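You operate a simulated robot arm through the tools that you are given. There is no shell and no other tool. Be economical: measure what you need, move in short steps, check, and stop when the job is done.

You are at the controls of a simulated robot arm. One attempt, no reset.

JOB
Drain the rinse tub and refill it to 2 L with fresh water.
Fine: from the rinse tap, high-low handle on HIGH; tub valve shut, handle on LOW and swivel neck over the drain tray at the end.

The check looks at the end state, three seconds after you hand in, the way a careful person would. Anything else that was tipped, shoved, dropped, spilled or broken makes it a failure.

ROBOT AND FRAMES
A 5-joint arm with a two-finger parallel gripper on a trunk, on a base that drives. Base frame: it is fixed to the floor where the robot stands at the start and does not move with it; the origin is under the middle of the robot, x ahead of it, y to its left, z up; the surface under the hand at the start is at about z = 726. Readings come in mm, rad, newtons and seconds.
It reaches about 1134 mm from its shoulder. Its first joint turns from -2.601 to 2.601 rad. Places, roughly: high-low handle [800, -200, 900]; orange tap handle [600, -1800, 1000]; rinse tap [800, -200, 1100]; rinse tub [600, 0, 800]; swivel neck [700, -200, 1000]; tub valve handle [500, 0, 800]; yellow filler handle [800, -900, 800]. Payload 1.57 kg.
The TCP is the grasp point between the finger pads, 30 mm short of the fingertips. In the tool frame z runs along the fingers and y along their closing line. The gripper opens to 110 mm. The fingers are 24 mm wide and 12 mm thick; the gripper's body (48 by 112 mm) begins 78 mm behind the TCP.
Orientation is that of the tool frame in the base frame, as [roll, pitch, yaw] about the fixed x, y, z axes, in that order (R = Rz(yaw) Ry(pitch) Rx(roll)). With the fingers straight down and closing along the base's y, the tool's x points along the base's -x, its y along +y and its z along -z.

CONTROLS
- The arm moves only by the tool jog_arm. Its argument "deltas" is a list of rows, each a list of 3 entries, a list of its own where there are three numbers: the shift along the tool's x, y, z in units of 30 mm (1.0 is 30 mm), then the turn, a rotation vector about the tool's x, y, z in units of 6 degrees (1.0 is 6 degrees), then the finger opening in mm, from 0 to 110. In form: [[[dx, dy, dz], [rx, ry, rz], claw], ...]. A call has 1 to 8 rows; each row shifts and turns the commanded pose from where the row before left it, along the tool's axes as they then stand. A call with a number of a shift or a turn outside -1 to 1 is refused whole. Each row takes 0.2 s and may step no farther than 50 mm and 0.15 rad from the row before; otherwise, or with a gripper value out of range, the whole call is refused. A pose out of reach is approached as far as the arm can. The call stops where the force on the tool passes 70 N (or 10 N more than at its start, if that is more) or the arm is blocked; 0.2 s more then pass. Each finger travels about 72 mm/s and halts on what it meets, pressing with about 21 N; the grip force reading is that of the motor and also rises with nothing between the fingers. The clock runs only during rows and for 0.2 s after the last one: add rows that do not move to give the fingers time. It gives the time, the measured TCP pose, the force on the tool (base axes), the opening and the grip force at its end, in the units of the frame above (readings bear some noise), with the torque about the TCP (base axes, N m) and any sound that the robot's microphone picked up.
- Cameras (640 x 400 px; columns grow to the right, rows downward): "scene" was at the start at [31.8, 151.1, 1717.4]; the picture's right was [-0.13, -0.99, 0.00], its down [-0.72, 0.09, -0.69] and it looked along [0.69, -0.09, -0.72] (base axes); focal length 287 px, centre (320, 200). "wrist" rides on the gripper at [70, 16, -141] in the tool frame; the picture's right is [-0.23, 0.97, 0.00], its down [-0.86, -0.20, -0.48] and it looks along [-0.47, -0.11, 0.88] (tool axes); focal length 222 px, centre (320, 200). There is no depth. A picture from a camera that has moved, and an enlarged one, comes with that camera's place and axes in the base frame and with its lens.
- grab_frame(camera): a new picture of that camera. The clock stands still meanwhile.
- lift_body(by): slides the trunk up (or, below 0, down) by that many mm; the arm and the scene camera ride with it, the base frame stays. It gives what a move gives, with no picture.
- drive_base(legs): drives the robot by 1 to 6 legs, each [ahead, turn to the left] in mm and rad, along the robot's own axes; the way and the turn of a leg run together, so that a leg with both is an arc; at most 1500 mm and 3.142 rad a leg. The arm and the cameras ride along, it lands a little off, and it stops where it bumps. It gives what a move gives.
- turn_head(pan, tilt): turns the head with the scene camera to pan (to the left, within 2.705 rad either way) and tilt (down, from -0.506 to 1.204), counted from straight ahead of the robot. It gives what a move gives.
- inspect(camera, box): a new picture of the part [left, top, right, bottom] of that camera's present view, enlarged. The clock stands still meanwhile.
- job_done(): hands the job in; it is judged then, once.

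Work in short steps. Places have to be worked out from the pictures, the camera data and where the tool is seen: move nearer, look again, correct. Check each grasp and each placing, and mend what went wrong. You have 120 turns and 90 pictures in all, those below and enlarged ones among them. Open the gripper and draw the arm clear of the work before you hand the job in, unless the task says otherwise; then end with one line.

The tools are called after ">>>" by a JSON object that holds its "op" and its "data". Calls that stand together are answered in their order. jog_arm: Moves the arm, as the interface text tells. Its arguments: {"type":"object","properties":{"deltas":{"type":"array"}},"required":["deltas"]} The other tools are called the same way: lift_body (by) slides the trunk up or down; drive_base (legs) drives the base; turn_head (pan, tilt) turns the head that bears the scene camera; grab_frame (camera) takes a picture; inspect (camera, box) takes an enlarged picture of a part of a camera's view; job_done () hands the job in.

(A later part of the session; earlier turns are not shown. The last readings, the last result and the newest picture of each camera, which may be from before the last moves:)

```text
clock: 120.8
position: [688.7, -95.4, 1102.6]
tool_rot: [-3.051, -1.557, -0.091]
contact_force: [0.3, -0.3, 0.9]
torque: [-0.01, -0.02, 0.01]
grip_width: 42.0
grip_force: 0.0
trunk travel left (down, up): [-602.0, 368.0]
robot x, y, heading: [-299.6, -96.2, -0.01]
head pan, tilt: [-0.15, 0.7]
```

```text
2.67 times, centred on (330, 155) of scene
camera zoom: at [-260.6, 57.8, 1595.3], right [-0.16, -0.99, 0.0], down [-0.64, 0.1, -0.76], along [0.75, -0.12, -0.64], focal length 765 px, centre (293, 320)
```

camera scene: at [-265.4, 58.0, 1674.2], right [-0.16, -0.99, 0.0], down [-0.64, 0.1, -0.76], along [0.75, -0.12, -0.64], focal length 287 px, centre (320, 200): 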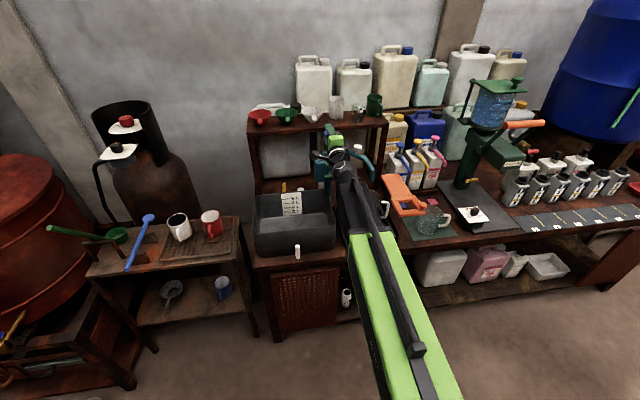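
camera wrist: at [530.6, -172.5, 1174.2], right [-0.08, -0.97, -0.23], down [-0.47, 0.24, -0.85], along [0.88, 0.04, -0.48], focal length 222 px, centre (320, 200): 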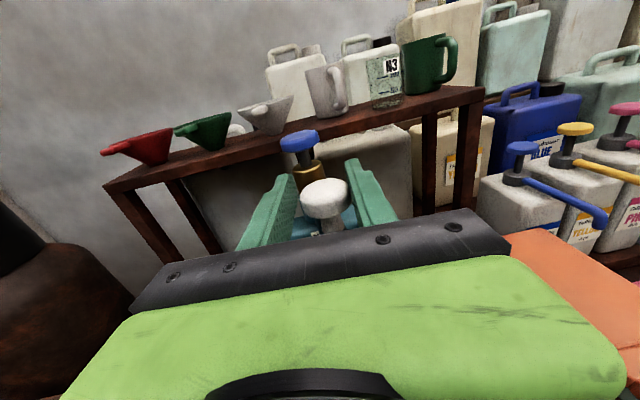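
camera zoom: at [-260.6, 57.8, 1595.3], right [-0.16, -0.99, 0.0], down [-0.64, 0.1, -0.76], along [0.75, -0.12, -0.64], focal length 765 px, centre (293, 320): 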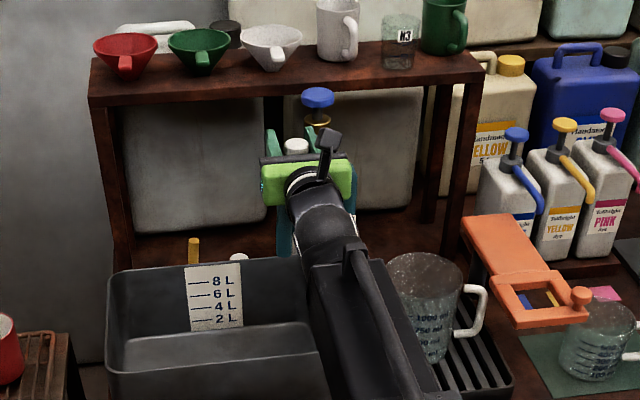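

Released position next: open, back away, raise, and check where the spout is.

>>> {"op": "jog_arm", "data": {"deltas": [[[0, 0, 0], [0, 0, 0], 60], [[0, 0, 0], [0, 0, 0], 60], [[0, 0, -1], [0, 0, 0], 60], [[0, 0, -1], [0, 0, 0], 60], [[0, 0, -1], [0, 0, 0], 60]]}}

>>> {"op": "lift_body", "data": {"by": 245}}

>>> {"op": "jog_arm", "data": {"deltas": [[[-0.82, 0, 0], [0, -1, 0], 20], [[-0.82, 0, 0], [0, -1, 0], 5], [[-0.82, 0, 0], [0, -1, 0], 0], [[-0.82, 0, 0], [0, -1, 0], 0], [[-0.82, 0, 0], [0, -1, 0], 0], [[-0.82, 0, 0], [0, -1, 0], 0], [[-0.82, 0, 0], [0, -1, 0], 0]]}}

>>> {"op": "grab_frame", "data": {"camera": "scene"}}

>>> {"op": "grab_frame", "data": {"camera": "wrist"}}

```text
clock: 122.0
position: [596.6, -94.3, 1105.5]
tool_rot: [-3.008, -1.558, -0.132]
contact_force: [-0.9, 0.4, 0.4]
torque: [-0.01, 0.0, 0.02]
grip_width: 60.1
grip_force: 0.0
trunk travel left (down, up): [-602.0, 368.0]
robot x, y, heading: [-301.9, -97.6, -0.014]
head pan, tilt: [-0.15, 0.7]
```

```text
clock: 124.5
position: [596.9, -94.9, 1348.6]
tool_rot: [-3.01, -1.556, -0.131]
contact_force: [0.7, 0.1, 1.1]
torque: [0.02, 0.02, -0.01]
grip_width: 59.9
grip_force: 0.1
trunk travel left (down, up): [-847.0, 123.0]
robot x, y, heading: [-300.4, -96.2, -0.011]
head pan, tilt: [-0.15, 0.7]
```

```text
clock: 126.2
position: [527.7, 17.2, 1192.7]
tool_rot: [3.1, -0.836, 0.0]
contact_force: [-0.2, 0.3, 0.5]
torque: [-0.03, 0.01, -0.01]
grip_width: 0.0
grip_force: 21.3
out of reach, approached as far as the arm can: row 1, 2, 3, 4, 5, 6, 7
trunk travel left (down, up): [-847.0, 123.0]
robot x, y, heading: [-297.0, -94.9, -0.016]
head pan, tilt: [-0.15, 0.7]
```

```text
33 pictures are left
camera scene: at [-260.8, 57.9, 1840.3], right [-0.16, -0.99, 0.0], down [-0.64, 0.1, -0.77], along [0.75, -0.12, -0.64], focal length 287 px, centre (320, 200)
```

scene: 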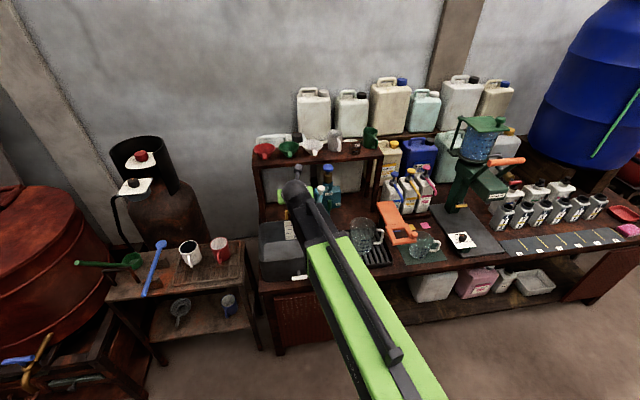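

```text
32 pictures are left
camera wrist: at [469.5, 6.2, 1338.8], right [-0.18, -0.97, -0.14], down [-0.92, 0.22, -0.32], along [0.34, 0.07, -0.94], focal length 222 px, centre (320, 200)
```

wrist: 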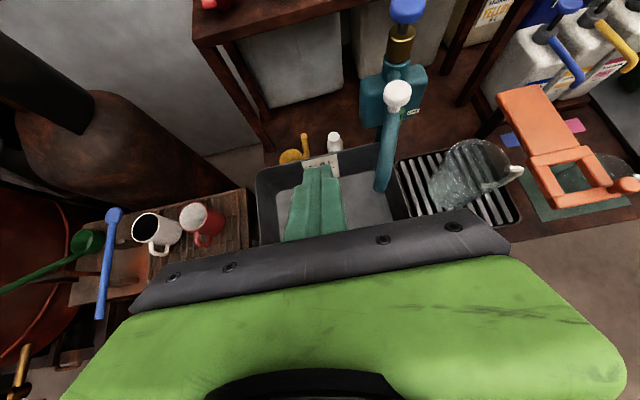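

Spout is over the tub (≈591,-73), tub empty, valve shut. Tool tilted ~42° down, closed. Move above the blue plunger.

>>> {"op": "jog_arm", "data": {"deltas": [[[0.89, 0.95, 0.99], [0, 0, 0], 0], [[0.89, 0.95, 0.99], [0, 0, 0], 0], [[0.89, 0.95, 0.99], [0, 0, 0], 0], [[0.89, 0.95, 0.99], [0, 0, 0], 0], [[0.89, 0.95, 0.99], [0, 0, 0], 0], [[0.89, 0.95, 0.99], [0, 0, 0], 0]]}}

>>> {"op": "grab_frame", "data": {"camera": "wrist"}}

```text
clock: 127.5
position: [749.5, -64.7, 1196.9]
tool_rot: [3.011, -0.858, 0.004]
contact_force: [0.1, 0.6, 0.7]
torque: [0.01, -0.02, 0.01]
grip_width: 0.0
grip_force: 21.0
out of reach, approached as far as the arm can: row 1, 2, 3, 4, 5, 6
trunk travel left (down, up): [-847.0, 123.0]
robot x, y, heading: [-297.7, -96.4, -0.012]
head pan, tilt: [-0.15, 0.7]
```

```text
31 pictures are left
camera wrist: at [686.7, -62.5, 1342.7], right [-0.24, -0.97, -0.09], down [-0.9, 0.26, -0.35], along [0.37, -0.01, -0.93], focal length 222 px, centre (320, 200)
```

wrist: 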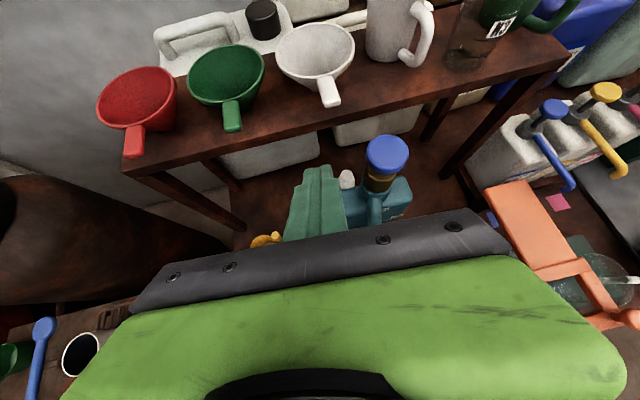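

It drifted in heading; position (749,-65). I correct: move right while turning the heading back toward radial.

>>> {"op": "jog_arm", "data": {"deltas": [[[0, 0.9, 0], [0.2, 0, -0.18], 0], [[0, 0.9, 0], [0.2, 0, -0.18], 0], [[0, 0.9, 0], [0.2, 0, -0.18], 0], [[0, 0.5, 0], [0.2, 0, -0.18], 0]]}}

```text
clock: 128.6
position: [742.1, -91.2, 1201.0]
tool_rot: [2.925, -0.866, 0.093]
contact_force: [-0.6, 0.1, -0.3]
torque: [-0.01, 0.05, -0.01]
grip_width: 0.0
grip_force: 20.7
out of reach, approached as far as the arm can: row 1, 2, 3, 4
trunk travel left (down, up): [-847.0, 123.0]
robot x, y, heading: [-300.6, -97.5, -0.013]
head pan, tilt: [-0.15, 0.7]
```

The tilted pose behaves poorly. I switch to a straight-down tool (well-behaved at the start): retreat first, then tilt fully down.

>>> {"op": "jog_arm", "data": {"deltas": [[[-0.89, 0, -0.99], [0, 0, 0], 0], [[-0.89, 0, -0.99], [0, 0, 0], 0], [[-0.89, 0, -0.99], [0, 0, 0], 0]]}}

>>> {"op": "lift_body", "data": {"by": 110}}

>>> {"op": "jog_arm", "data": {"deltas": [[[-0.8, 0, 0], [0, -1, 0], 0], [[-0.8, 0, 0], [0, -1, 0], 0], [[-0.8, 0, 0], [0, -1, 0], 0], [[-0.8, 0, 0], [0, -1, 0], 0], [[-0.8, 0, 0], [0, -1, 0], 0], [[-0.8, 0, 0], [0, -1, 0], 0], [[-0.8, 0, 0], [0, -1, 0], 0]]}}

```text
clock: 129.3
position: [617.7, -84.0, 1202.3]
tool_rot: [2.926, -0.865, 0.093]
contact_force: [-0.6, 1.1, 0.1]
torque: [0.04, 0.0, -0.01]
grip_width: 0.0
grip_force: 21.1
out of reach, approached as far as the arm can: row 2
trunk travel left (down, up): [-847.0, 123.0]
robot x, y, heading: [-301.4, -99.6, -0.009]
head pan, tilt: [-0.15, 0.7]
```

```text
clock: 130.8
position: [619.5, -84.1, 1310.6]
tool_rot: [2.927, -0.862, 0.09]
contact_force: [0.8, -0.1, 0.4]
torque: [0.04, 0.02, -0.01]
grip_width: 0.0
grip_force: 21.0
trunk travel left (down, up): [-957.0, 13.0]
robot x, y, heading: [-300.0, -96.9, -0.011]
head pan, tilt: [-0.15, 0.7]
```

```text
clock: 132.4
position: [472.6, -41.4, 1234.1]
tool_rot: [2.896, -0.17, -0.061]
contact_force: [-0.4, 0.0, 1.1]
torque: [0.0, 0.01, -0.02]
grip_width: 0.0
grip_force: 20.5
out of reach, approached as far as the arm can: row 2, 3, 4, 5, 6, 7
trunk travel left (down, up): [-957.0, 13.0]
robot x, y, heading: [-298.8, -100.8, -0.009]
head pan, tilt: [-0.15, 0.7]
```

Straighten to exactly vertical.

>>> {"op": "jog_arm", "data": {"deltas": [[[0, -0.5, 0.1], [0.8, -0.55, -0.2], 0], [[0, -0.5, 0.1], [0.8, -0.55, -0.2], 0], [[0, -0.5, 0.1], [0.75, -0.5, -0.2], 0]]}}

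```text
clock: 133.2
position: [477.3, 1.0, 1233.1]
tool_rot: [2.869, -0.082, -0.024]
contact_force: [0.0, -1.3, -0.4]
torque: [0.0, 0.01, 0.02]
grip_width: 0.0
grip_force: 21.0
out of reach, approached as far as the arm can: row 1, 2, 3
trunk travel left (down, up): [-957.0, 13.0]
robot x, y, heading: [-299.9, -103.0, -0.016]
head pan, tilt: [-0.15, 0.7]
```

Sideways tilt remains; likely the spin is near a joint limit. I unwind the spin by 180° back toward the starting attitude.

>>> {"op": "jog_arm", "data": {"deltas": [[[0, 0, 0], [0, 0, -1], 0], [[0, 0, 0], [0, 0, -1], 0], [[0, 0, 0], [0, 0, -1], 0], [[0, 0, 0], [0, 0, -1], 0], [[0, 0, 0], [0, 0, -1], 0], [[0, 0, 0], [0, 0, -1], 0], [[0, 0, 0], [0, 0, -1], 0], [[0, 0, 0], [0, 0, -1], 0]]}}

>>> {"op": "jog_arm", "data": {"deltas": [[[0, 0, 0], [0, 0, -1], 0], [[0, 0, 0], [0, 0, -1], 0], [[0, 0, 0], [0, 0, -1], 0], [[0, 0, 0], [0, 0, -1], 0], [[0, 0, 0], [0, 0, -1], 0], [[0, 0, 0], [0, 0, -1], 0], [[0, 0, 0], [0, 0, -1], 0]]}}

```text
clock: 135.0
position: [477.3, 1.0, 1232.2]
tool_rot: [2.898, 0.143, 0.788]
contact_force: [-0.4, -0.5, 0.0]
torque: [-0.02, 0.02, 0.02]
grip_width: 0.0
grip_force: 21.0
trunk travel left (down, up): [-957.0, 13.0]
robot x, y, heading: [-297.1, -96.7, -0.013]
head pan, tilt: [-0.15, 0.7]
```

```text
clock: 136.6
position: [476.0, 2.1, 1233.0]
tool_rot: [3.057, 0.268, 1.525]
contact_force: [1.0, -0.1, 0.4]
torque: [-0.01, -0.04, -0.03]
grip_width: 0.0
grip_force: 20.9
trunk travel left (down, up): [-957.0, 13.0]
robot x, y, heading: [-293.5, -98.7, -0.013]
head pan, tilt: [-0.15, 0.7]
```

Pure spins work. Now remove the remaining sideways tilt.

>>> {"op": "jog_arm", "data": {"deltas": [[[0, 0, 0.1], [0.2, 0.9, 0], 0], [[0, 0, 0.1], [0.2, 0.9, 0], 0], [[0, 0, 0.1], [0.2, 0.8, 0], 0]]}}

```text
clock: 137.4
position: [476.8, 1.8, 1233.0]
tool_rot: [3.055, 0.268, 1.523]
contact_force: [0.6, 0.2, 0.3]
torque: [0.0, 0.01, 0.01]
grip_width: 0.1
grip_force: 21.2
out of reach, approached as far as the arm can: row 1, 2, 3
trunk travel left (down, up): [-957.0, 13.0]
robot x, y, heading: [-297.5, -101.4, -0.008]
head pan, tilt: [-0.15, 0.7]
```

Stuck again; I look at the arm's shape to understand its joints.

>>> {"op": "grab_frame", "data": {"camera": "scene"}}

```text
30 pictures are left
camera scene: at [-260.8, 57.8, 1950.3], right [-0.16, -0.99, 0.0], down [-0.64, 0.1, -0.77], along [0.75, -0.12, -0.64], focal length 287 px, centre (320, 200)
```

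scene: 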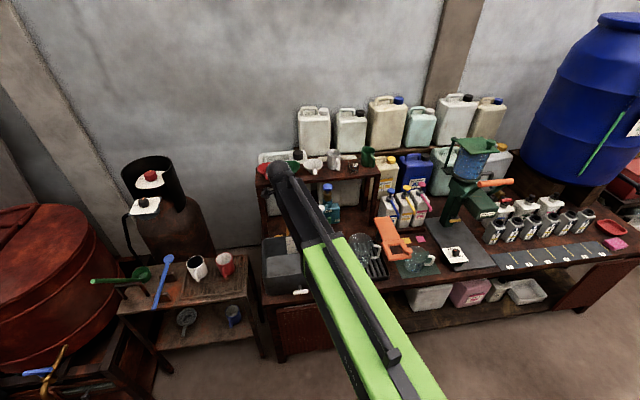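

I deduce the wrist stays in a horizontal plane (z = trunk+~235 above a downward TCP), so tilts must match exactly. I redo the tilt with exact z compensation.

>>> {"op": "jog_arm", "data": {"deltas": [[[0.045, -0.014, 0.163], [0.263, 0.856, 0], 0], [[0.018, -0.005, 0.1], [0.263, 0.856, 0], 0], [[0.003, 0, 0.034], [0.263, 0.856, 0], 0]]}}

```text
clock: 138.2
position: [477.1, 1.0, 1232.7]
tool_rot: [3.057, 0.269, 1.524]
contact_force: [-0.4, -0.2, -0.3]
torque: [-0.02, 0.01, -0.02]
grip_width: 0.0
grip_force: 21.1
out of reach, approached as far as the arm can: row 1, 2, 3
trunk travel left (down, up): [-957.0, 13.0]
robot x, y, heading: [-301.4, -95.4, -0.014]
head pan, tilt: [-0.15, 0.7]
```

I test whether a pure sideways translation (left) works here.

>>> {"op": "jog_arm", "data": {"deltas": [[[0.963, -0.023, -0.268], [0, 0, 0], 0], [[0.963, -0.023, -0.268], [0, 0, 0], 0]]}}

>>> {"op": "jog_arm", "data": {"deltas": [[[0.045, -0.014, 0.163], [0.263, 0.856, 0], 0]]}}

```text
clock: 138.8
position: [476.8, 61.2, 1234.0]
tool_rot: [3.056, 0.267, 1.523]
contact_force: [0.7, -0.8, -0.1]
torque: [0.01, 0.01, -0.02]
grip_width: 0.1
grip_force: 20.8
trunk travel left (down, up): [-957.0, 13.0]
robot x, y, heading: [-299.5, -96.7, -0.014]
head pan, tilt: [-0.15, 0.7]
```

```text
clock: 139.2
position: [476.1, 61.4, 1233.7]
tool_rot: [3.053, 0.266, 1.523]
contact_force: [0.0, 0.2, -0.1]
torque: [0.0, 0.03, -0.01]
grip_width: 0.0
grip_force: 21.4
out of reach, approached as far as the arm can: row 1
trunk travel left (down, up): [-957.0, 13.0]
robot x, y, heading: [-299.2, -96.2, -0.005]
head pan, tilt: [-0.15, 0.7]
```

I probe which small tilt variants are accepted.

>>> {"op": "jog_arm", "data": {"deltas": [[[0.7, 0, 0], [0, 0.9, 0], 0]]}}

>>> {"op": "jog_arm", "data": {"deltas": [[[0, 0, 0], [-0.9, 0, 0], 0]]}}

>>> {"op": "jog_arm", "data": {"deltas": [[[0, 0, 0], [0, -0.5, 0], 0]]}}

```text
clock: 139.6
position: [476.7, 83.3, 1234.1]
tool_rot: [3.02, 0.257, 1.52]
contact_force: [0.1, 0.2, -0.5]
torque: [-0.02, 0.0, 0.02]
grip_width: 0.0
grip_force: 21.3
out of reach, approached as far as the arm can: row 1
trunk travel left (down, up): [-957.0, 13.0]
robot x, y, heading: [-300.8, -97.4, -0.019]
head pan, tilt: [-0.15, 0.7]
```

```text
clock: 140.0
position: [477.1, 83.9, 1237.3]
tool_rot: [2.927, 0.254, 1.521]
contact_force: [0.6, -0.5, -0.2]
torque: [0.0, 0.03, 0.02]
grip_width: 0.0
grip_force: 20.8
out of reach, approached as far as the arm can: row 1
trunk travel left (down, up): [-957.0, 13.0]
robot x, y, heading: [-296.1, -99.1, -0.008]
head pan, tilt: [-0.15, 0.7]
```

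```text
clock: 140.4
position: [477.0, 83.1, 1241.4]
tool_rot: [2.92, 0.306, 1.511]
contact_force: [-0.1, 0.8, -0.1]
torque: [-0.01, 0.05, 0.04]
grip_width: 0.1
grip_force: 20.7
out of reach, approached as far as the arm can: row 1
trunk travel left (down, up): [-957.0, 13.0]
robot x, y, heading: [-298.1, -100.7, -0.012]
head pan, tilt: [-0.15, 0.7]
```

Tilting back up is accepted, towards vertical isn't: the wrist is in a bad branch. I go back to horizontal in the clean "camera-left" attitude and redo it from there.

>>> {"op": "jog_arm", "data": {"deltas": [[[0, 0, 0], [-1, 0, 0], 0], [[0, 0, 0], [-1, 0, 0], 0], [[0, 0, 0], [-1, 0, 0], 0], [[0, 0, 0], [-1, 0, 0], 0], [[0, 0, 0], [-1, 0, 0], 0], [[0, 0, 0], [-1, 0, 0], 0], [[0, 0, 0], [-1, 0, 0], 0], [[0, 0, 0], [-1, 0, 0], 0]]}}

>>> {"op": "jog_arm", "data": {"deltas": [[[0, 0, 0], [-1, 0, 0], 0], [[0, 0, 0], [-1, 0, 0], 0], [[0, 0, 0], [-1, 0, 0], 0], [[0, 0, 0], [-1, 0, 0], 0]]}}

```text
clock: 142.2
position: [476.9, 80.9, 1350.2]
tool_rot: [2.087, 0.305, 1.513]
contact_force: [-0.2, -0.2, -0.6]
torque: [-0.02, 0.0, -0.01]
grip_width: 0.0
grip_force: 21.1
out of reach, approached as far as the arm can: row 1, 2, 3, 4, 5, 6, 7, 8
trunk travel left (down, up): [-957.0, 13.0]
robot x, y, heading: [-297.3, -95.8, -0.012]
head pan, tilt: [-0.15, 0.7]
```

```text
clock: 143.2
position: [476.6, 82.1, 1440.6]
tool_rot: [1.666, 0.308, 1.512]
contact_force: [-0.3, 0.1, 0.2]
torque: [-0.04, 0.02, -0.03]
grip_width: 0.0
grip_force: 20.2
out of reach, approached as far as the arm can: row 1, 2, 3, 4
trunk travel left (down, up): [-957.0, 13.0]
robot x, y, heading: [-299.6, -99.1, -0.015]
head pan, tilt: [-0.15, 0.7]
```

Now level and unspin: 17° spin and small heading offsets.

>>> {"op": "jog_arm", "data": {"deltas": [[[0, 0, 0], [-0.3, 0, 1], 0], [[0, 0, 0], [-0.3, 0, 1], 0], [[0, 0, 0], [-0.3, 0, 0.94], 0], [[0, 0, 0], [0, 0.85, 0], 0]]}}

```text
clock: 144.2
position: [481.0, 82.9, 1462.3]
tool_rot: [1.57, -0.002, 1.589]
contact_force: [0.3, -0.6, -0.3]
torque: [-0.03, -0.01, -0.01]
grip_width: 0.2
grip_force: 20.7
out of reach, approached as far as the arm can: row 1, 2, 3, 4
trunk travel left (down, up): [-957.0, 13.0]
robot x, y, heading: [-297.0, -100.2, -0.013]
head pan, tilt: [-0.15, 0.7]
```

Clean horizontal. Now tilt down to vertical in the radial-like plane.

>>> {"op": "jog_arm", "data": {"deltas": [[[0, 0, 0], [1, 0, 0], 0], [[0, 0, 0], [1, 0, 0], 0], [[0, 0, 0], [1, 0, 0], 0], [[0, 0, 0], [1, 0, 0], 0], [[0, 0, 0], [1, 0, 0], 0], [[0, 0, 0], [1, 0, 0], 0], [[0, 0, 0], [1, 0, 0], 0], [[0, 0, 0], [1, 0, 0], 0]]}}

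>>> {"op": "jog_arm", "data": {"deltas": [[[0, 0, 0], [1, 0, 0], 0], [[0, 0, 0], [1, 0, 0], 0], [[0, 0, 0], [1, 0, 0], 0], [[0, 0, 0], [1, 0, 0], 0], [[0, 0, 0], [1, 0, 0], 0], [[0, 0, 0], [1, 0, 0], 0], [[0, 0, 0], [1, 0, 0], 0]]}}

```text
clock: 146.0
position: [480.2, 89.7, 1286.3]
tool_rot: [2.402, 0.008, 1.577]
contact_force: [-0.5, -0.1, -1.2]
torque: [0.0, 0.03, -0.02]
grip_width: 0.0
grip_force: 20.8
out of reach, approached as far as the arm can: row 1, 2, 3, 4, 5, 6, 7, 8
trunk travel left (down, up): [-957.0, 13.0]
robot x, y, heading: [-298.3, -97.4, -0.013]
head pan, tilt: [-0.15, 0.7]
```

```text
clock: 147.6
position: [455.1, 152.5, 1232.6]
tool_rot: [3.001, 0.247, 1.504]
contact_force: [-0.3, 0.4, 0.2]
torque: [-0.01, 0.01, 0.0]
grip_width: 0.0
grip_force: 21.1
out of reach, approached as far as the arm can: row 1, 2, 3, 4, 5, 6
trunk travel left (down, up): [-957.0, 13.0]
robot x, y, heading: [-300.9, -100.6, -0.013]
head pan, tilt: [-0.15, 0.7]
```

Near vertical it leans because the heading isn't radial at this y. I translate right to y≈-97 (radial for heading 0) and retry.

>>> {"op": "jog_arm", "data": {"deltas": [[[0, 0, 0], [-1, 0, 0], 0], [[0, 0, 0], [-1, 0, 0], 0], [[0, 0, 0], [-1, 0, 0], 0], [[0, 0, 0], [-1, 0, 0], 0], [[0, 0, 0], [-1, 0, 0], 0], [[0, 0, 0], [-1, 0, 0], 0], [[0, 0, 0], [-1, 0, 0], 0], [[0, 0, 0], [-1, 0, 0], 0]]}}

>>> {"op": "jog_arm", "data": {"deltas": [[[0, 0, 0], [0, 0.5, 0.9], 0], [[0, 0, 0], [0, 0.5, 0.9], 0], [[0, 0, 0], [0, 0.5, 0.5], 0]]}}

```text
clock: 149.4
position: [453.8, 152.1, 1326.4]
tool_rot: [2.187, 0.205, 1.512]
contact_force: [0.2, -0.4, -0.6]
torque: [0.01, -0.01, 0.01]
grip_width: 0.0
grip_force: 20.9
out of reach, approached as far as the arm can: row 2, 3, 4, 5, 6, 7, 8
trunk travel left (down, up): [-957.0, 13.0]
robot x, y, heading: [-300.8, -97.2, -0.016]
head pan, tilt: [-0.15, 0.7]
```

```text
clock: 150.2
position: [454.2, 151.9, 1326.7]
tool_rot: [2.182, -0.087, 1.499]
contact_force: [-0.1, 0.6, 0.2]
torque: [0.01, -0.01, 0.01]
grip_width: 0.3
grip_force: 21.5
trunk travel left (down, up): [-957.0, 13.0]
robot x, y, heading: [-299.3, -98.1, -0.013]
head pan, tilt: [-0.15, 0.7]
```

Fix the spin, translate right to y≈-97, then tilt down.

>>> {"op": "jog_arm", "data": {"deltas": [[[-1, 0, 0], [0, 0, -1], 0], [[-1, 0, 0], [0, 0, 0], 0], [[-1, 0, 0], [0, 0, 0], 0], [[-1, 0, 0], [0, 0, 0], 0], [[-1, 0, 0], [0, 0, 0], 0], [[-1, 0, 0], [0, 0, 0], 0], [[-1, 0, 0], [0, 0, 0], 0], [[-1, 0, 0], [0, 0, 0], 0]]}}

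>>> {"op": "jog_arm", "data": {"deltas": [[[0, 0, 0], [1, 0, 0], 0], [[0, 0, 0], [1, 0, 0], 0], [[0, 0, 0], [1, 0, 0], 0], [[0, 0, 0], [1, 0, 0], 0], [[0, 0, 0], [1, 0, 0], 0], [[0, 0, 0], [1, 0, 0], 0], [[0, 0, 0], [1, 0, 0], 0], [[0, 0, 0], [1, 0, 0], 0]]}}

```text
clock: 152.0
position: [464.8, -33.7, 1327.6]
tool_rot: [2.172, 0.022, 1.532]
contact_force: [0.3, -1.1, 0.8]
torque: [-0.01, 0.01, -0.05]
grip_width: 0.0
grip_force: 21.3
out of reach, approached as far as the arm can: row 5, 6, 7, 8
trunk travel left (down, up): [-957.0, 13.0]
robot x, y, heading: [-301.7, -99.3, -0.015]
head pan, tilt: [-0.15, 0.7]
```

```text
clock: 153.8
position: [441.1, 66.7, 1234.7]
tool_rot: [2.919, 0.207, 1.462]
contact_force: [-0.1, 0.8, 0.2]
torque: [0.01, -0.01, 0.0]
grip_width: 0.0
grip_force: 21.1
out of reach, approached as far as the arm can: row 1, 2, 3, 4, 5, 6, 7, 8
trunk travel left (down, up): [-957.0, 13.0]
robot x, y, heading: [-300.3, -97.7, -0.014]
head pan, tilt: [-0.15, 0.7]
```

Vertical isn't attainable here; I return to the reliable horizontal attitude and will press the plunger with the closed fingers from above.

>>> {"op": "jog_arm", "data": {"deltas": [[[0, 0, 0], [-1, 0, 0], 0], [[0, 0, 0], [-1, 0, 0], 0], [[0, 0, 0], [-1, 0, 0], 0], [[0, 0, 0], [-1, 0, 0], 0], [[0, 0, 0], [-1, 0, 0], 0], [[0, 0, 0], [-1, 0, 0], 0], [[0, 0, 0], [-1, 0, 0], 0], [[0, 0, 0], [-1, 0, 0], 0]]}}

>>> {"op": "jog_arm", "data": {"deltas": [[[0, 0, 0], [-1, 0, 0.6], 0], [[0, 0, 0], [-1, 0, 0.6], 0], [[0, 0, 0], [-1, 0, 0.6], 0], [[0, 0, 0], [-1, 0, 0], 0], [[0, 0, 0], [-0.8, 0, 0], 0]]}}

```text
clock: 155.6
position: [438.9, 68.2, 1347.6]
tool_rot: [2.077, 0.205, 1.462]
contact_force: [-0.4, -0.7, -0.1]
torque: [0.02, 0.0, 0.01]
grip_width: 0.0
grip_force: 21.2
out of reach, approached as far as the arm can: row 1, 2, 3, 4, 5, 6, 7, 8
trunk travel left (down, up): [-957.0, 13.0]
robot x, y, heading: [-299.9, -100.3, -0.016]
head pan, tilt: [-0.15, 0.7]
```

```text
clock: 156.8
position: [462.1, 77.8, 1463.8]
tool_rot: [1.568, 0.03, 1.399]
contact_force: [0.6, -0.4, -0.5]
torque: [0.01, -0.02, -0.02]
grip_width: 0.2
grip_force: 20.8
out of reach, approached as far as the arm can: row 1, 2, 3, 4, 5
trunk travel left (down, up): [-957.0, 13.0]
robot x, y, heading: [-296.9, -94.5, -0.014]
head pan, tilt: [-0.15, 0.7]
```

Straighten the heading and move toward x≈620, y≈-145 at high z.

>>> {"op": "jog_arm", "data": {"deltas": [[[0, 0, 1], [0, 0.8, -0.25], 0], [[0, 0, 1], [0, 0.8, 0], 0], [[-1, 0, 1], [0, 0, 0], 0], [[-1, 0, 1], [0, 0, 0], 0], [[-1, 0, 1], [0, 0, 0], 0], [[-1, 0, 0], [0, 0, 0], 0], [[-1, 0, 0], [0, 0, 0], 0], [[-1, 0, 0], [0, 0, 0], 0]]}}

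>>> {"op": "jog_arm", "data": {"deltas": [[[-1, 0, 0], [0, 0, 0], 0]]}}

```text
clock: 158.6
position: [610.8, -106.2, 1462.9]
tool_rot: [1.571, 0.055, 1.565]
contact_force: [-1.2, 0.3, -0.2]
torque: [-0.02, -0.02, 0.0]
grip_width: 0.0
grip_force: 21.0
out of reach, approached as far as the arm can: row 5, 7, 8
trunk travel left (down, up): [-957.0, 13.0]
robot x, y, heading: [-294.8, -98.7, -0.01]
head pan, tilt: [-0.15, 0.7]
```

```text
clock: 159.0
position: [609.3, -137.6, 1461.8]
tool_rot: [1.57, 0.056, 1.566]
contact_force: [0.3, -0.7, -0.3]
torque: [-0.01, 0.01, 0.04]
grip_width: 0.0
grip_force: 20.9
trunk travel left (down, up): [-957.0, 13.0]
robot x, y, heading: [-301.8, -98.3, -0.011]
head pan, tilt: [-0.15, 0.7]
```

Clean pose. Descend to knob height, to the right of the neck knob.

>>> {"op": "lift_body", "data": {"by": -356}}

>>> {"op": "grab_frame", "data": {"camera": "wrist"}}

>>> {"op": "inspect", "data": {"camera": "scene", "box": [240, 80, 420, 230]}}

```text
clock: 162.4
position: [610.2, -135.1, 1105.4]
tool_rot: [1.571, 0.057, 1.566]
contact_force: [0.3, -0.3, 0.7]
torque: [0.01, 0.0, 0.0]
grip_width: 0.0
grip_force: 21.2
trunk travel left (down, up): [-601.0, 369.0]
robot x, y, heading: [-299.6, -97.3, -0.009]
head pan, tilt: [-0.15, 0.7]
```

```text
29 pictures are left
camera wrist: at [468.7, -64.4, 1117.5], right [0.0, -0.17, 0.98], down [-0.48, -0.86, -0.15], along [0.88, -0.48, -0.08], focal length 222 px, centre (320, 200)
```

wrist: 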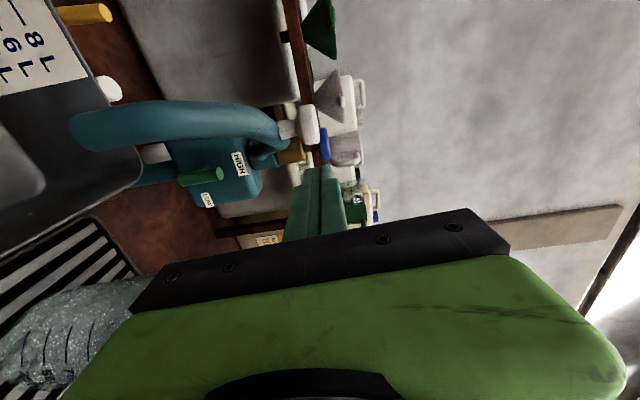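

```text
2.67 times, centred on (330, 155) of scene
camera zoom: at [-260.8, 57.8, 1594.3], right [-0.16, -0.99, 0.0], down [-0.64, 0.1, -0.77], along [0.75, -0.12, -0.64], focal length 765 px, centre (293, 320)
```

zoom: 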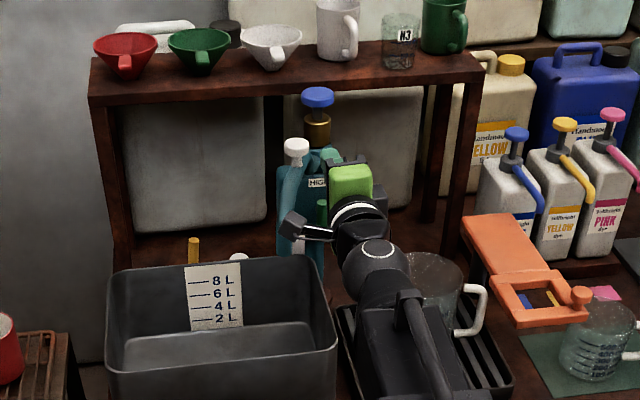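

Push the neck knob ~25° farther left with the closed fingers, to clear room and centre the spout.

>>> {"op": "jog_arm", "data": {"deltas": [[[0, 0, 1], [0, 0, 0], 0], [[0, 0, 1], [0, 0, 0], 0], [[0, 0, 0.8], [0, 0, 0], 0]]}}

>>> {"op": "jog_arm", "data": {"deltas": [[[1, 0, 0], [0, 0, 0], 0], [[1, 0, 0.2], [0, 0, 0], 0]]}}

>>> {"op": "grab_frame", "data": {"camera": "wrist"}}

```text
clock: 163.2
position: [692.7, -135.5, 1105.6]
tool_rot: [1.572, 0.057, 1.565]
contact_force: [0.2, -0.6, 0.2]
torque: [-0.01, 0.02, 0.0]
grip_width: 0.0
grip_force: 20.8
trunk travel left (down, up): [-601.0, 369.0]
robot x, y, heading: [-299.4, -98.0, -0.011]
head pan, tilt: [-0.15, 0.7]
```

```text
clock: 163.8
position: [696.9, -93.5, 1107.1]
tool_rot: [1.569, 0.057, 1.566]
contact_force: [0.1, 0.2, -0.2]
torque: [-0.02, 0.01, -0.03]
grip_width: 0.1
grip_force: 20.6
out of reach, approached as far as the arm can: row 1, 2
trunk travel left (down, up): [-601.0, 369.0]
robot x, y, heading: [-298.2, -99.2, -0.014]
head pan, tilt: [-0.15, 0.7]
```

```text
27 pictures are left
camera wrist: at [555.1, -21.5, 1117.7], right [0.0, -0.17, 0.99], down [-0.48, -0.86, -0.15], along [0.88, -0.48, -0.08], focal length 222 px, centre (320, 200)
```

wrist: 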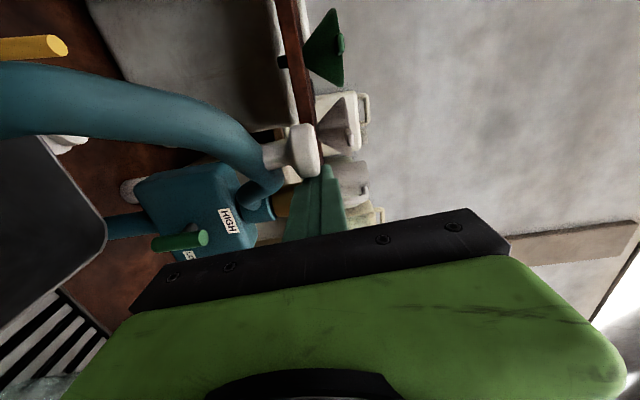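

Fix the small residual spin and push 25 mm more.

>>> {"op": "jog_arm", "data": {"deltas": [[[0, 0, 0], [0, 0, 0.55], 0], [[0.9, 0, 0], [0, 0, 0], 0]]}}

>>> {"op": "grab_frame", "data": {"camera": "wrist"}}

```text
clock: 164.6
position: [697.0, -87.7, 1107.1]
tool_rot: [1.571, -0.003, 1.527]
contact_force: [-4.6, -21.4, -6.0]
torque: [-0.1, -0.15, 0.01]
grip_width: 0.0
grip_force: 20.9
trunk travel left (down, up): [-601.0, 369.0]
robot x, y, heading: [-301.1, -100.7, -0.015]
head pan, tilt: [-0.15, 0.7]
stopped in row 2: the force on the tool passed its limit at 74 N (the readings are from after the stop); the commanded pose is now the measured one
```

```text
26 pictures are left
camera wrist: at [558.8, -12.1, 1121.8], right [-0.01, -0.23, 0.97], down [-0.52, -0.83, -0.2], along [0.86, -0.5, -0.11], focal length 222 px, centre (320, 200)
```

wrist: 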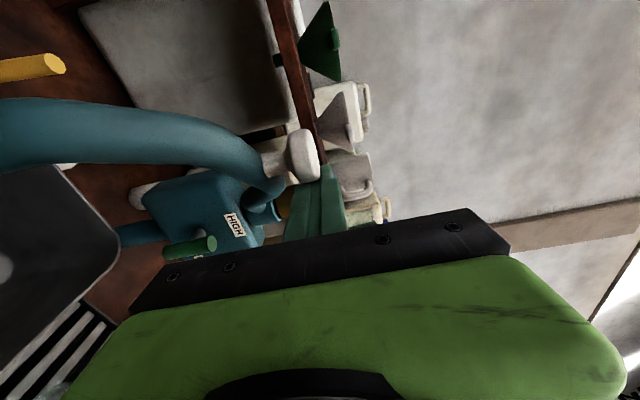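

The neck hit its end stop; spout ≈(648,5), well over the tub. Back off right, rise, and go over the plunger.

>>> {"op": "jog_arm", "data": {"deltas": [[[-0.8, 0, 0], [0, 0.4, 0], 0], [[-0.8, 0, 0], [0, 0, 0], 0], [[-0.8, 0, 0], [0, 0, 0], 0]]}}

>>> {"op": "lift_body", "data": {"by": 45}}

>>> {"op": "grab_frame", "data": {"camera": "wrist"}}

```text
clock: 165.4
position: [697.7, -152.9, 1106.5]
tool_rot: [1.571, -0.002, 1.578]
contact_force: [0.0, -0.6, 0.3]
torque: [0.01, 0.01, 0.0]
grip_width: 0.0
grip_force: 21.2
trunk travel left (down, up): [-601.0, 369.0]
robot x, y, heading: [-297.0, -100.7, -0.016]
head pan, tilt: [-0.15, 0.7]
```

```text
clock: 166.3
position: [697.6, -152.9, 1150.5]
tool_rot: [1.571, -0.001, 1.578]
contact_force: [0.5, 1.0, -1.3]
torque: [0.02, 0.01, -0.02]
grip_width: 0.1
grip_force: 20.6
trunk travel left (down, up): [-646.0, 324.0]
robot x, y, heading: [-298.0, -97.7, -0.009]
head pan, tilt: [-0.15, 0.7]
```

```text
25 pictures are left
camera wrist: at [555.2, -84.2, 1166.5], right [0.0, -0.23, 0.97], down [-0.47, -0.86, -0.2], along [0.88, -0.46, -0.11], focal length 222 px, centre (320, 200)
```

wrist: 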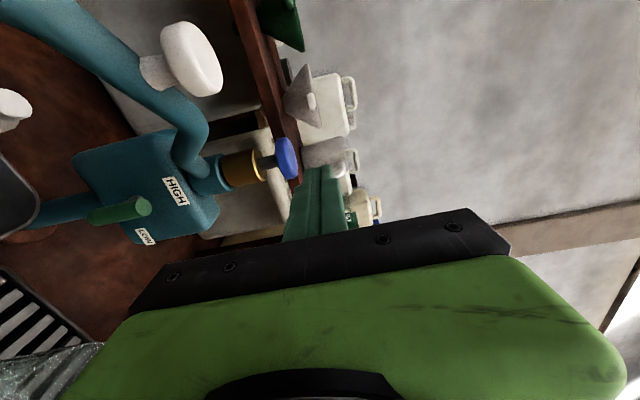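

Plunger cap top ≈1120 at (818,-156). Advance to x≈795 above it, then lower to touch.

>>> {"op": "jog_arm", "data": {"deltas": [[[0, 0, 1], [0, 0, 0], 0], [[0, 0, 1], [0, 0, 0], 0], [[0, 0, 1], [0, 0, 0], 0], [[-0.1, 0, 0.25], [0, 0, 0], 0]]}}

>>> {"op": "lift_body", "data": {"by": -14}}

>>> {"op": "grab_frame", "data": {"camera": "wrist"}}

>>> {"op": "inspect", "data": {"camera": "scene", "box": [250, 70, 430, 220]}}

```text
clock: 167.3
position: [796.0, -156.2, 1150.1]
tool_rot: [1.573, -0.002, 1.579]
contact_force: [-0.4, -0.2, 0.4]
torque: [-0.03, 0.01, 0.0]
grip_width: 0.0
grip_force: 20.4
trunk travel left (down, up): [-646.0, 324.0]
robot x, y, heading: [-300.6, -95.4, -0.018]
head pan, tilt: [-0.15, 0.7]
```

```text
clock: 167.9
position: [795.0, -155.0, 1136.3]
tool_rot: [1.573, -0.001, 1.579]
contact_force: [-0.7, 0.2, 0.4]
torque: [0.02, 0.04, 0.01]
grip_width: 0.0
grip_force: 21.1
trunk travel left (down, up): [-632.0, 338.0]
robot x, y, heading: [-301.7, -101.5, -0.011]
head pan, tilt: [-0.15, 0.7]
```

```text
24 pictures are left
camera wrist: at [652.7, -87.0, 1152.4], right [0.0, -0.23, 0.97], down [-0.47, -0.86, -0.2], along [0.88, -0.46, -0.11], focal length 222 px, centre (320, 200)
```

wrist: 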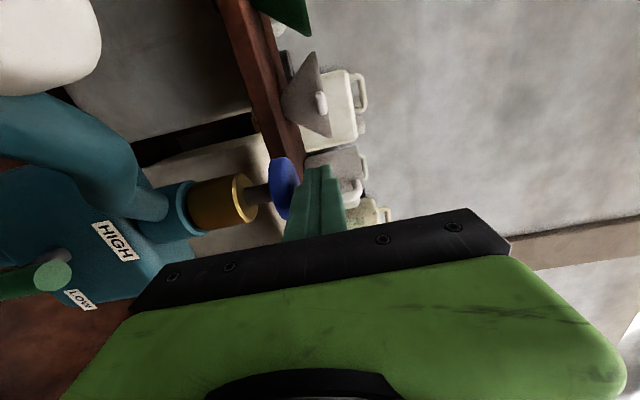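

```text
2.67 times, centred on (340, 145) of scene
camera zoom: at [-260.8, 57.8, 1625.2], right [-0.16, -0.99, 0.0], down [-0.64, 0.1, -0.77], along [0.75, -0.12, -0.64], focal length 765 px, centre (267, 347)
```

zoom: 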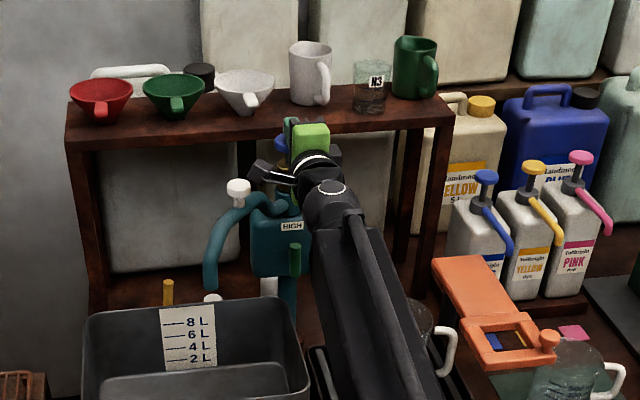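

Finger is just above the cap. Lower in small steps, watching force.

>>> {"op": "lift_body", "data": {"by": -6}}

>>> {"op": "lift_body", "data": {"by": -4}}

```text
clock: 168.4
position: [794.3, -155.9, 1130.0]
tool_rot: [1.572, -0.002, 1.58]
contact_force: [-1.0, 0.0, 1.0]
torque: [0.0, 0.01, -0.02]
grip_width: 0.0
grip_force: 21.2
trunk travel left (down, up): [-626.0, 344.0]
robot x, y, heading: [-299.3, -98.6, -0.012]
head pan, tilt: [-0.15, 0.7]
```

```text
clock: 169.0
position: [794.5, -154.7, 1126.2]
tool_rot: [1.573, -0.001, 1.578]
contact_force: [0.2, -0.6, 0.3]
torque: [0.01, 0.02, 0.01]
grip_width: 0.1
grip_force: 20.7
trunk travel left (down, up): [-622.0, 348.0]
robot x, y, heading: [-298.4, -97.5, -0.015]
head pan, tilt: [-0.15, 0.7]
```

No contact yet; continue.

>>> {"op": "lift_body", "data": {"by": -4}}

>>> {"op": "lift_body", "data": {"by": -4}}

>>> {"op": "inspect", "data": {"camera": "wrist", "box": [160, 120, 360, 260]}}

```text
clock: 169.5
position: [795.1, -155.1, 1123.4]
tool_rot: [1.572, -0.002, 1.578]
contact_force: [0.3, 0.7, 2.8]
torque: [-0.02, -0.03, 0.0]
grip_width: 0.0
grip_force: 20.9
trunk travel left (down, up): [-618.0, 352.0]
robot x, y, heading: [-300.9, -98.5, -0.012]
head pan, tilt: [-0.15, 0.7]
```

```text
clock: 170.0
position: [795.5, -155.8, 1118.9]
tool_rot: [1.573, -0.002, 1.578]
contact_force: [2.3, 0.8, 4.5]
torque: [0.02, -0.07, 0.0]
grip_width: 0.0
grip_force: 21.2
trunk travel left (down, up): [-614.0, 356.0]
robot x, y, heading: [-298.2, -96.2, -0.014]
head pan, tilt: [-0.15, 0.7]
```

```text
2.86 times, centred on (260, 190) of wrist
camera zoom: at [652.5, -87.0, 1134.7], right [0.0, -0.23, 0.97], down [-0.47, -0.86, -0.2], along [0.88, -0.46, -0.11], focal length 635 px, centre (491, 229)
```

zoom: 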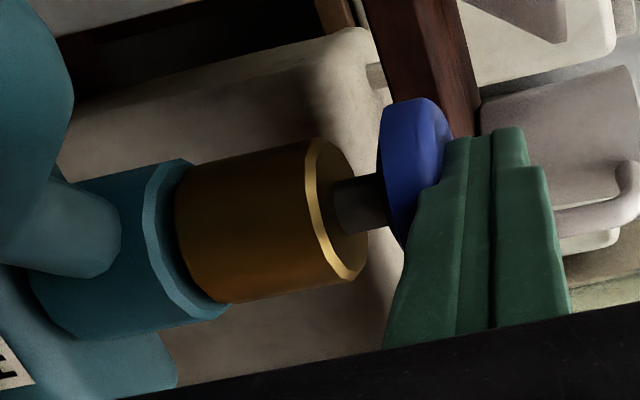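

Contact with a soft spring: it is a push plunger. Press further and watch for water.

>>> {"op": "lift_body", "data": {"by": -6}}

>>> {"op": "inspect", "data": {"camera": "scene", "box": [240, 110, 380, 230]}}

```text
clock: 170.6
position: [794.5, -155.3, 1113.7]
tool_rot: [1.572, -0.001, 1.579]
contact_force: [1.3, -0.1, 7.3]
torque: [0.04, -0.15, 0.02]
grip_width: 0.0
grip_force: 20.9
trunk travel left (down, up): [-608.0, 362.0]
robot x, y, heading: [-299.5, -95.4, -0.007]
head pan, tilt: [-0.15, 0.7]
```

```text
3.33 times, centred on (310, 170) of scene
camera zoom: at [-261.6, 57.8, 1601.3], right [-0.16, -0.99, 0.0], down [-0.64, 0.1, -0.77], along [0.76, -0.12, -0.64], focal length 956 px, centre (353, 300)
```

zoom: 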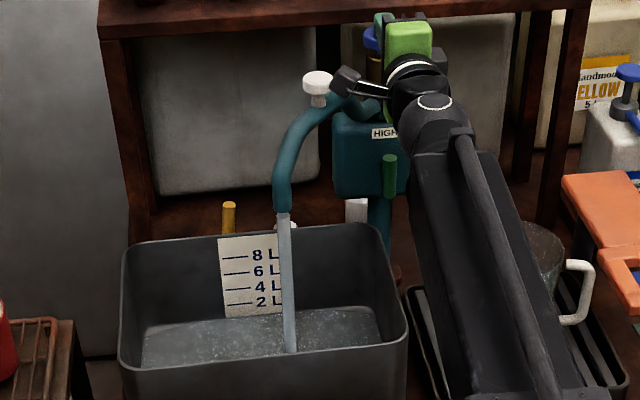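

Water is running into the tub. I wait briefly and read the level.

>>> {"op": "jog_arm", "data": {"deltas": [[[0, 0, 0], [0, 0, 0], 0]]}}

>>> {"op": "inspect", "data": {"camera": "scene", "box": [256, 170, 326, 225]}}

```text
clock: 171.0
position: [794.6, -154.8, 1113.3]
tool_rot: [1.573, 0.0, 1.578]
contact_force: [1.0, 0.1, 7.0]
torque: [-0.02, -0.18, -0.01]
grip_width: 0.0
grip_force: 20.6
trunk travel left (down, up): [-608.0, 362.0]
robot x, y, heading: [-297.7, -96.7, -0.017]
head pan, tilt: [-0.15, 0.7]
```

```text
7.27 times, centred on (291, 198) of scene
camera zoom: at [-261.7, 57.9, 1601.3], right [-0.16, -0.99, 0.0], down [-0.64, 0.1, -0.77], along [0.76, -0.12, -0.64], focal length 2087 px, centre (531, 218)
```

zoom: 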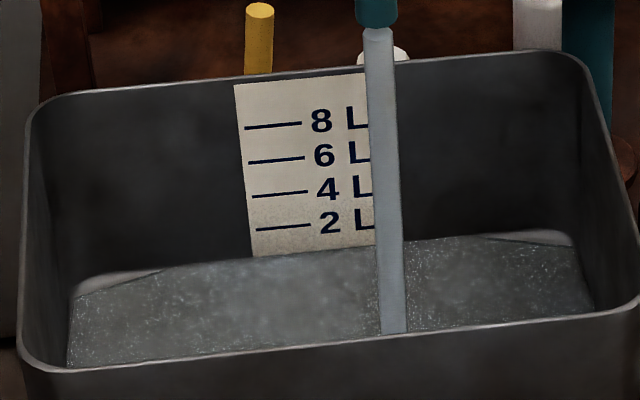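

Level just started (~0.2 L). I wait 1.8 s more.

>>> {"op": "jog_arm", "data": {"deltas": [[[0, 0, 0], [0, 0, 0], 0], [[0, 0, 0], [0, 0, 0], 0], [[0, 0, 0], [0, 0, 0], 0], [[0, 0, 0], [0, 0, 0], 0], [[0, 0, 0], [0, 0, 0], 0], [[0, 0, 0], [0, 0, 0], 0], [[0, 0, 0], [0, 0, 0], 0], [[0, 0, 0], [0, 0, 0], 0]]}}

>>> {"op": "inspect", "data": {"camera": "scene", "box": [256, 170, 326, 225]}}

```text
clock: 172.8
position: [794.0, -155.3, 1112.7]
tool_rot: [1.573, -0.001, 1.578]
contact_force: [-0.1, -0.2, 7.2]
torque: [0.03, -0.13, 0.0]
grip_width: 0.0
grip_force: 20.6
trunk travel left (down, up): [-608.0, 362.0]
robot x, y, heading: [-298.0, -98.9, -0.015]
head pan, tilt: [-0.15, 0.7]
```

```text
7.27 times, centred on (291, 198) of scene
camera zoom: at [-261.9, 57.8, 1601.3], right [-0.16, -0.99, 0.0], down [-0.64, 0.1, -0.77], along [0.76, -0.12, -0.64], focal length 2087 px, centre (531, 218)
```

zoom: 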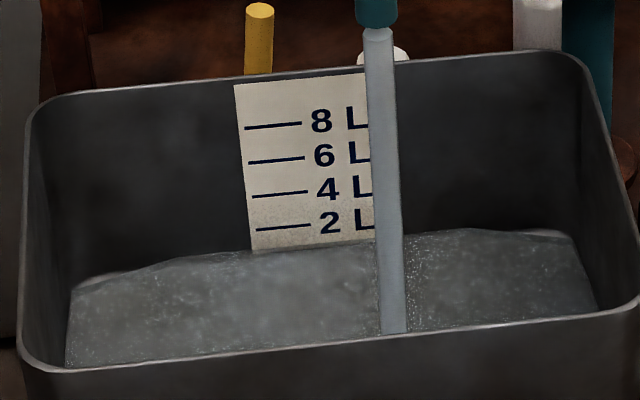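

Rising ≈3.3 px/s; 2 L line is ~22 px up. Wait ~3.4 s more.

>>> {"op": "jog_arm", "data": {"deltas": [[[0, 0, 0], [0, 0, 0], 0], [[0, 0, 0], [0, 0, 0], 0], [[0, 0, 0], [0, 0, 0], 0], [[0, 0, 0], [0, 0, 0], 0], [[0, 0, 0], [0, 0, 0], 0], [[0, 0, 0], [0, 0, 0], 0], [[0, 0, 0], [0, 0, 0], 0], [[0, 0, 0], [0, 0, 0], 0]]}}

>>> {"op": "jog_arm", "data": {"deltas": [[[0, 0, 0], [0, 0, 0], 0], [[0, 0, 0], [0, 0, 0], 0], [[0, 0, 0], [0, 0, 0], 0], [[0, 0, 0], [0, 0, 0], 0], [[0, 0, 0], [0, 0, 0], 0], [[0, 0, 0], [0, 0, 0], 0]]}}

>>> {"op": "inspect", "data": {"camera": "scene", "box": [256, 170, 326, 225]}}

```text
clock: 174.6
position: [793.6, -155.4, 1113.2]
tool_rot: [1.574, -0.003, 1.579]
contact_force: [-0.9, -0.4, 7.0]
torque: [-0.01, -0.14, -0.03]
grip_width: 0.0
grip_force: 20.7
trunk travel left (down, up): [-608.0, 362.0]
robot x, y, heading: [-300.2, -101.3, -0.012]
head pan, tilt: [-0.15, 0.7]
```

```text
clock: 176.0
position: [793.8, -156.2, 1113.5]
tool_rot: [1.572, -0.001, 1.578]
contact_force: [-0.7, 0.2, 7.0]
torque: [-0.02, -0.14, 0.01]
grip_width: 0.2
grip_force: 21.3
trunk travel left (down, up): [-608.0, 362.0]
robot x, y, heading: [-299.0, -98.3, -0.012]
head pan, tilt: [-0.15, 0.7]
```

```text
7.27 times, centred on (291, 198) of scene
camera zoom: at [-261.9, 57.8, 1601.3], right [-0.16, -0.99, 0.0], down [-0.64, 0.1, -0.77], along [0.76, -0.12, -0.64], focal length 2087 px, centre (531, 218)
```

zoom: 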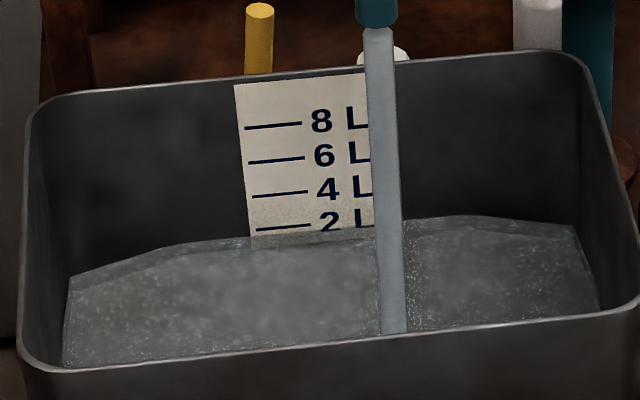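

Nearly there (~1.6 L). Wait 0.6 s and zoom tighter.

>>> {"op": "jog_arm", "data": {"deltas": [[[0, 0, 0], [0, 0, 0], 0], [[0, 0, 0], [0, 0, 0], 0]]}}

>>> {"op": "inspect", "data": {"camera": "scene", "box": [278, 190, 302, 208]}}

```text
clock: 176.6
position: [793.4, -154.9, 1113.7]
tool_rot: [1.571, -0.002, 1.577]
contact_force: [-0.9, -0.5, 6.7]
torque: [0.03, -0.15, 0.01]
grip_width: 0.0
grip_force: 21.1
trunk travel left (down, up): [-608.0, 362.0]
robot x, y, heading: [-297.6, -98.4, -0.01]
head pan, tilt: [-0.15, 0.7]
```

```text
16.00 times, centred on (290, 199) of scene
camera zoom: at [-261.9, 57.8, 1601.3], right [-0.16, -0.99, 0.0], down [-0.64, 0.1, -0.77], along [0.76, -0.12, -0.64], focal length 4591 px, centre (800, 216)
```

zoom: 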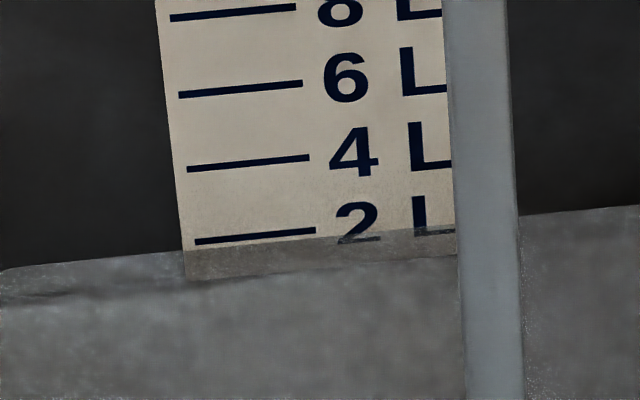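

About 1.8 L. One more 0.4 s hold, then release the plunger.

>>> {"op": "jog_arm", "data": {"deltas": [[[0, 0, 0], [0, 0, 0], 0]]}}

>>> {"op": "lift_body", "data": {"by": 30}}

>>> {"op": "inspect", "data": {"camera": "scene", "box": [250, 150, 330, 220]}}

```text
clock: 177.0
position: [794.0, -154.5, 1113.5]
tool_rot: [1.572, 0.0, 1.578]
contact_force: [-0.1, -0.3, 7.1]
torque: [0.01, -0.17, -0.03]
grip_width: 0.0
grip_force: 20.8
trunk travel left (down, up): [-608.0, 362.0]
robot x, y, heading: [-298.3, -95.7, -0.012]
head pan, tilt: [-0.15, 0.7]
```

```text
clock: 177.7
position: [794.8, -154.8, 1142.3]
tool_rot: [1.573, -0.002, 1.577]
contact_force: [0.4, 0.4, -0.2]
torque: [0.04, 0.01, -0.03]
grip_width: 0.2
grip_force: 20.9
trunk travel left (down, up): [-638.0, 332.0]
robot x, y, heading: [-300.0, -98.2, -0.01]
head pan, tilt: [-0.15, 0.7]
```

```text
5.71 times, centred on (290, 185) of scene
camera zoom: at [-260.4, 57.8, 1631.3], right [-0.16, -0.99, 0.0], down [-0.64, 0.1, -0.76], along [0.75, -0.12, -0.64], focal length 1640 px, centre (491, 286)
```

zoom: 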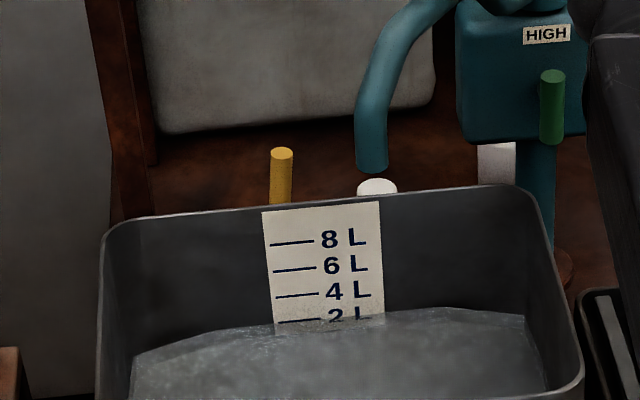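

The flow stopped. I zoom the scale to read the settled level.

>>> {"op": "jog_arm", "data": {"deltas": [[[0, 0, 0], [0, 0, 0], 0], [[0, 0, 0], [0, 0, 0], 0], [[0, 0, 0], [0, 0, 0], 0]]}}

>>> {"op": "inspect", "data": {"camera": "scene", "box": [278, 184, 302, 202]}}

```text
clock: 178.5
position: [795.0, -154.0, 1142.8]
tool_rot: [1.574, -0.002, 1.577]
contact_force: [0.5, 0.1, 0.9]
torque: [0.03, 0.0, -0.02]
grip_width: 0.1
grip_force: 21.1
trunk travel left (down, up): [-638.0, 332.0]
robot x, y, heading: [-296.1, -98.1, -0.01]
head pan, tilt: [-0.15, 0.7]
```

```text
16.00 times, centred on (290, 193) of scene
camera zoom: at [-260.7, 57.8, 1631.3], right [-0.16, -0.99, 0.0], down [-0.64, 0.1, -0.77], along [0.75, -0.12, -0.64], focal length 4591 px, centre (800, 312)
```

zoom: 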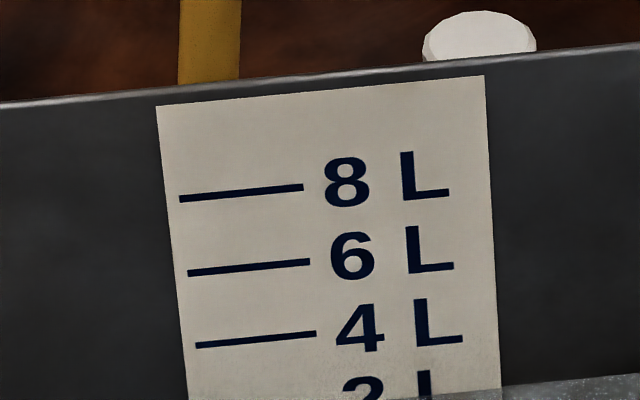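

>>> {"op": "inspect", "data": {"camera": "scene", "box": [278, 196, 302, 214]}}

```text
16.00 times, centred on (290, 205) of scene
camera zoom: at [-260.7, 57.8, 1631.3], right [-0.16, -0.99, 0.0], down [-0.64, 0.1, -0.77], along [0.75, -0.12, -0.64], focal length 4591 px, centre (800, 120)
```

zoom: 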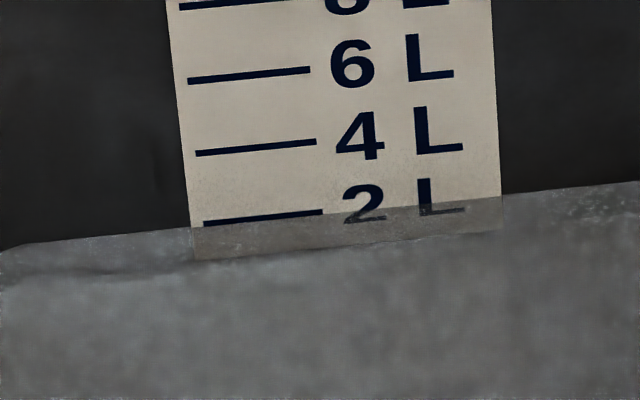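

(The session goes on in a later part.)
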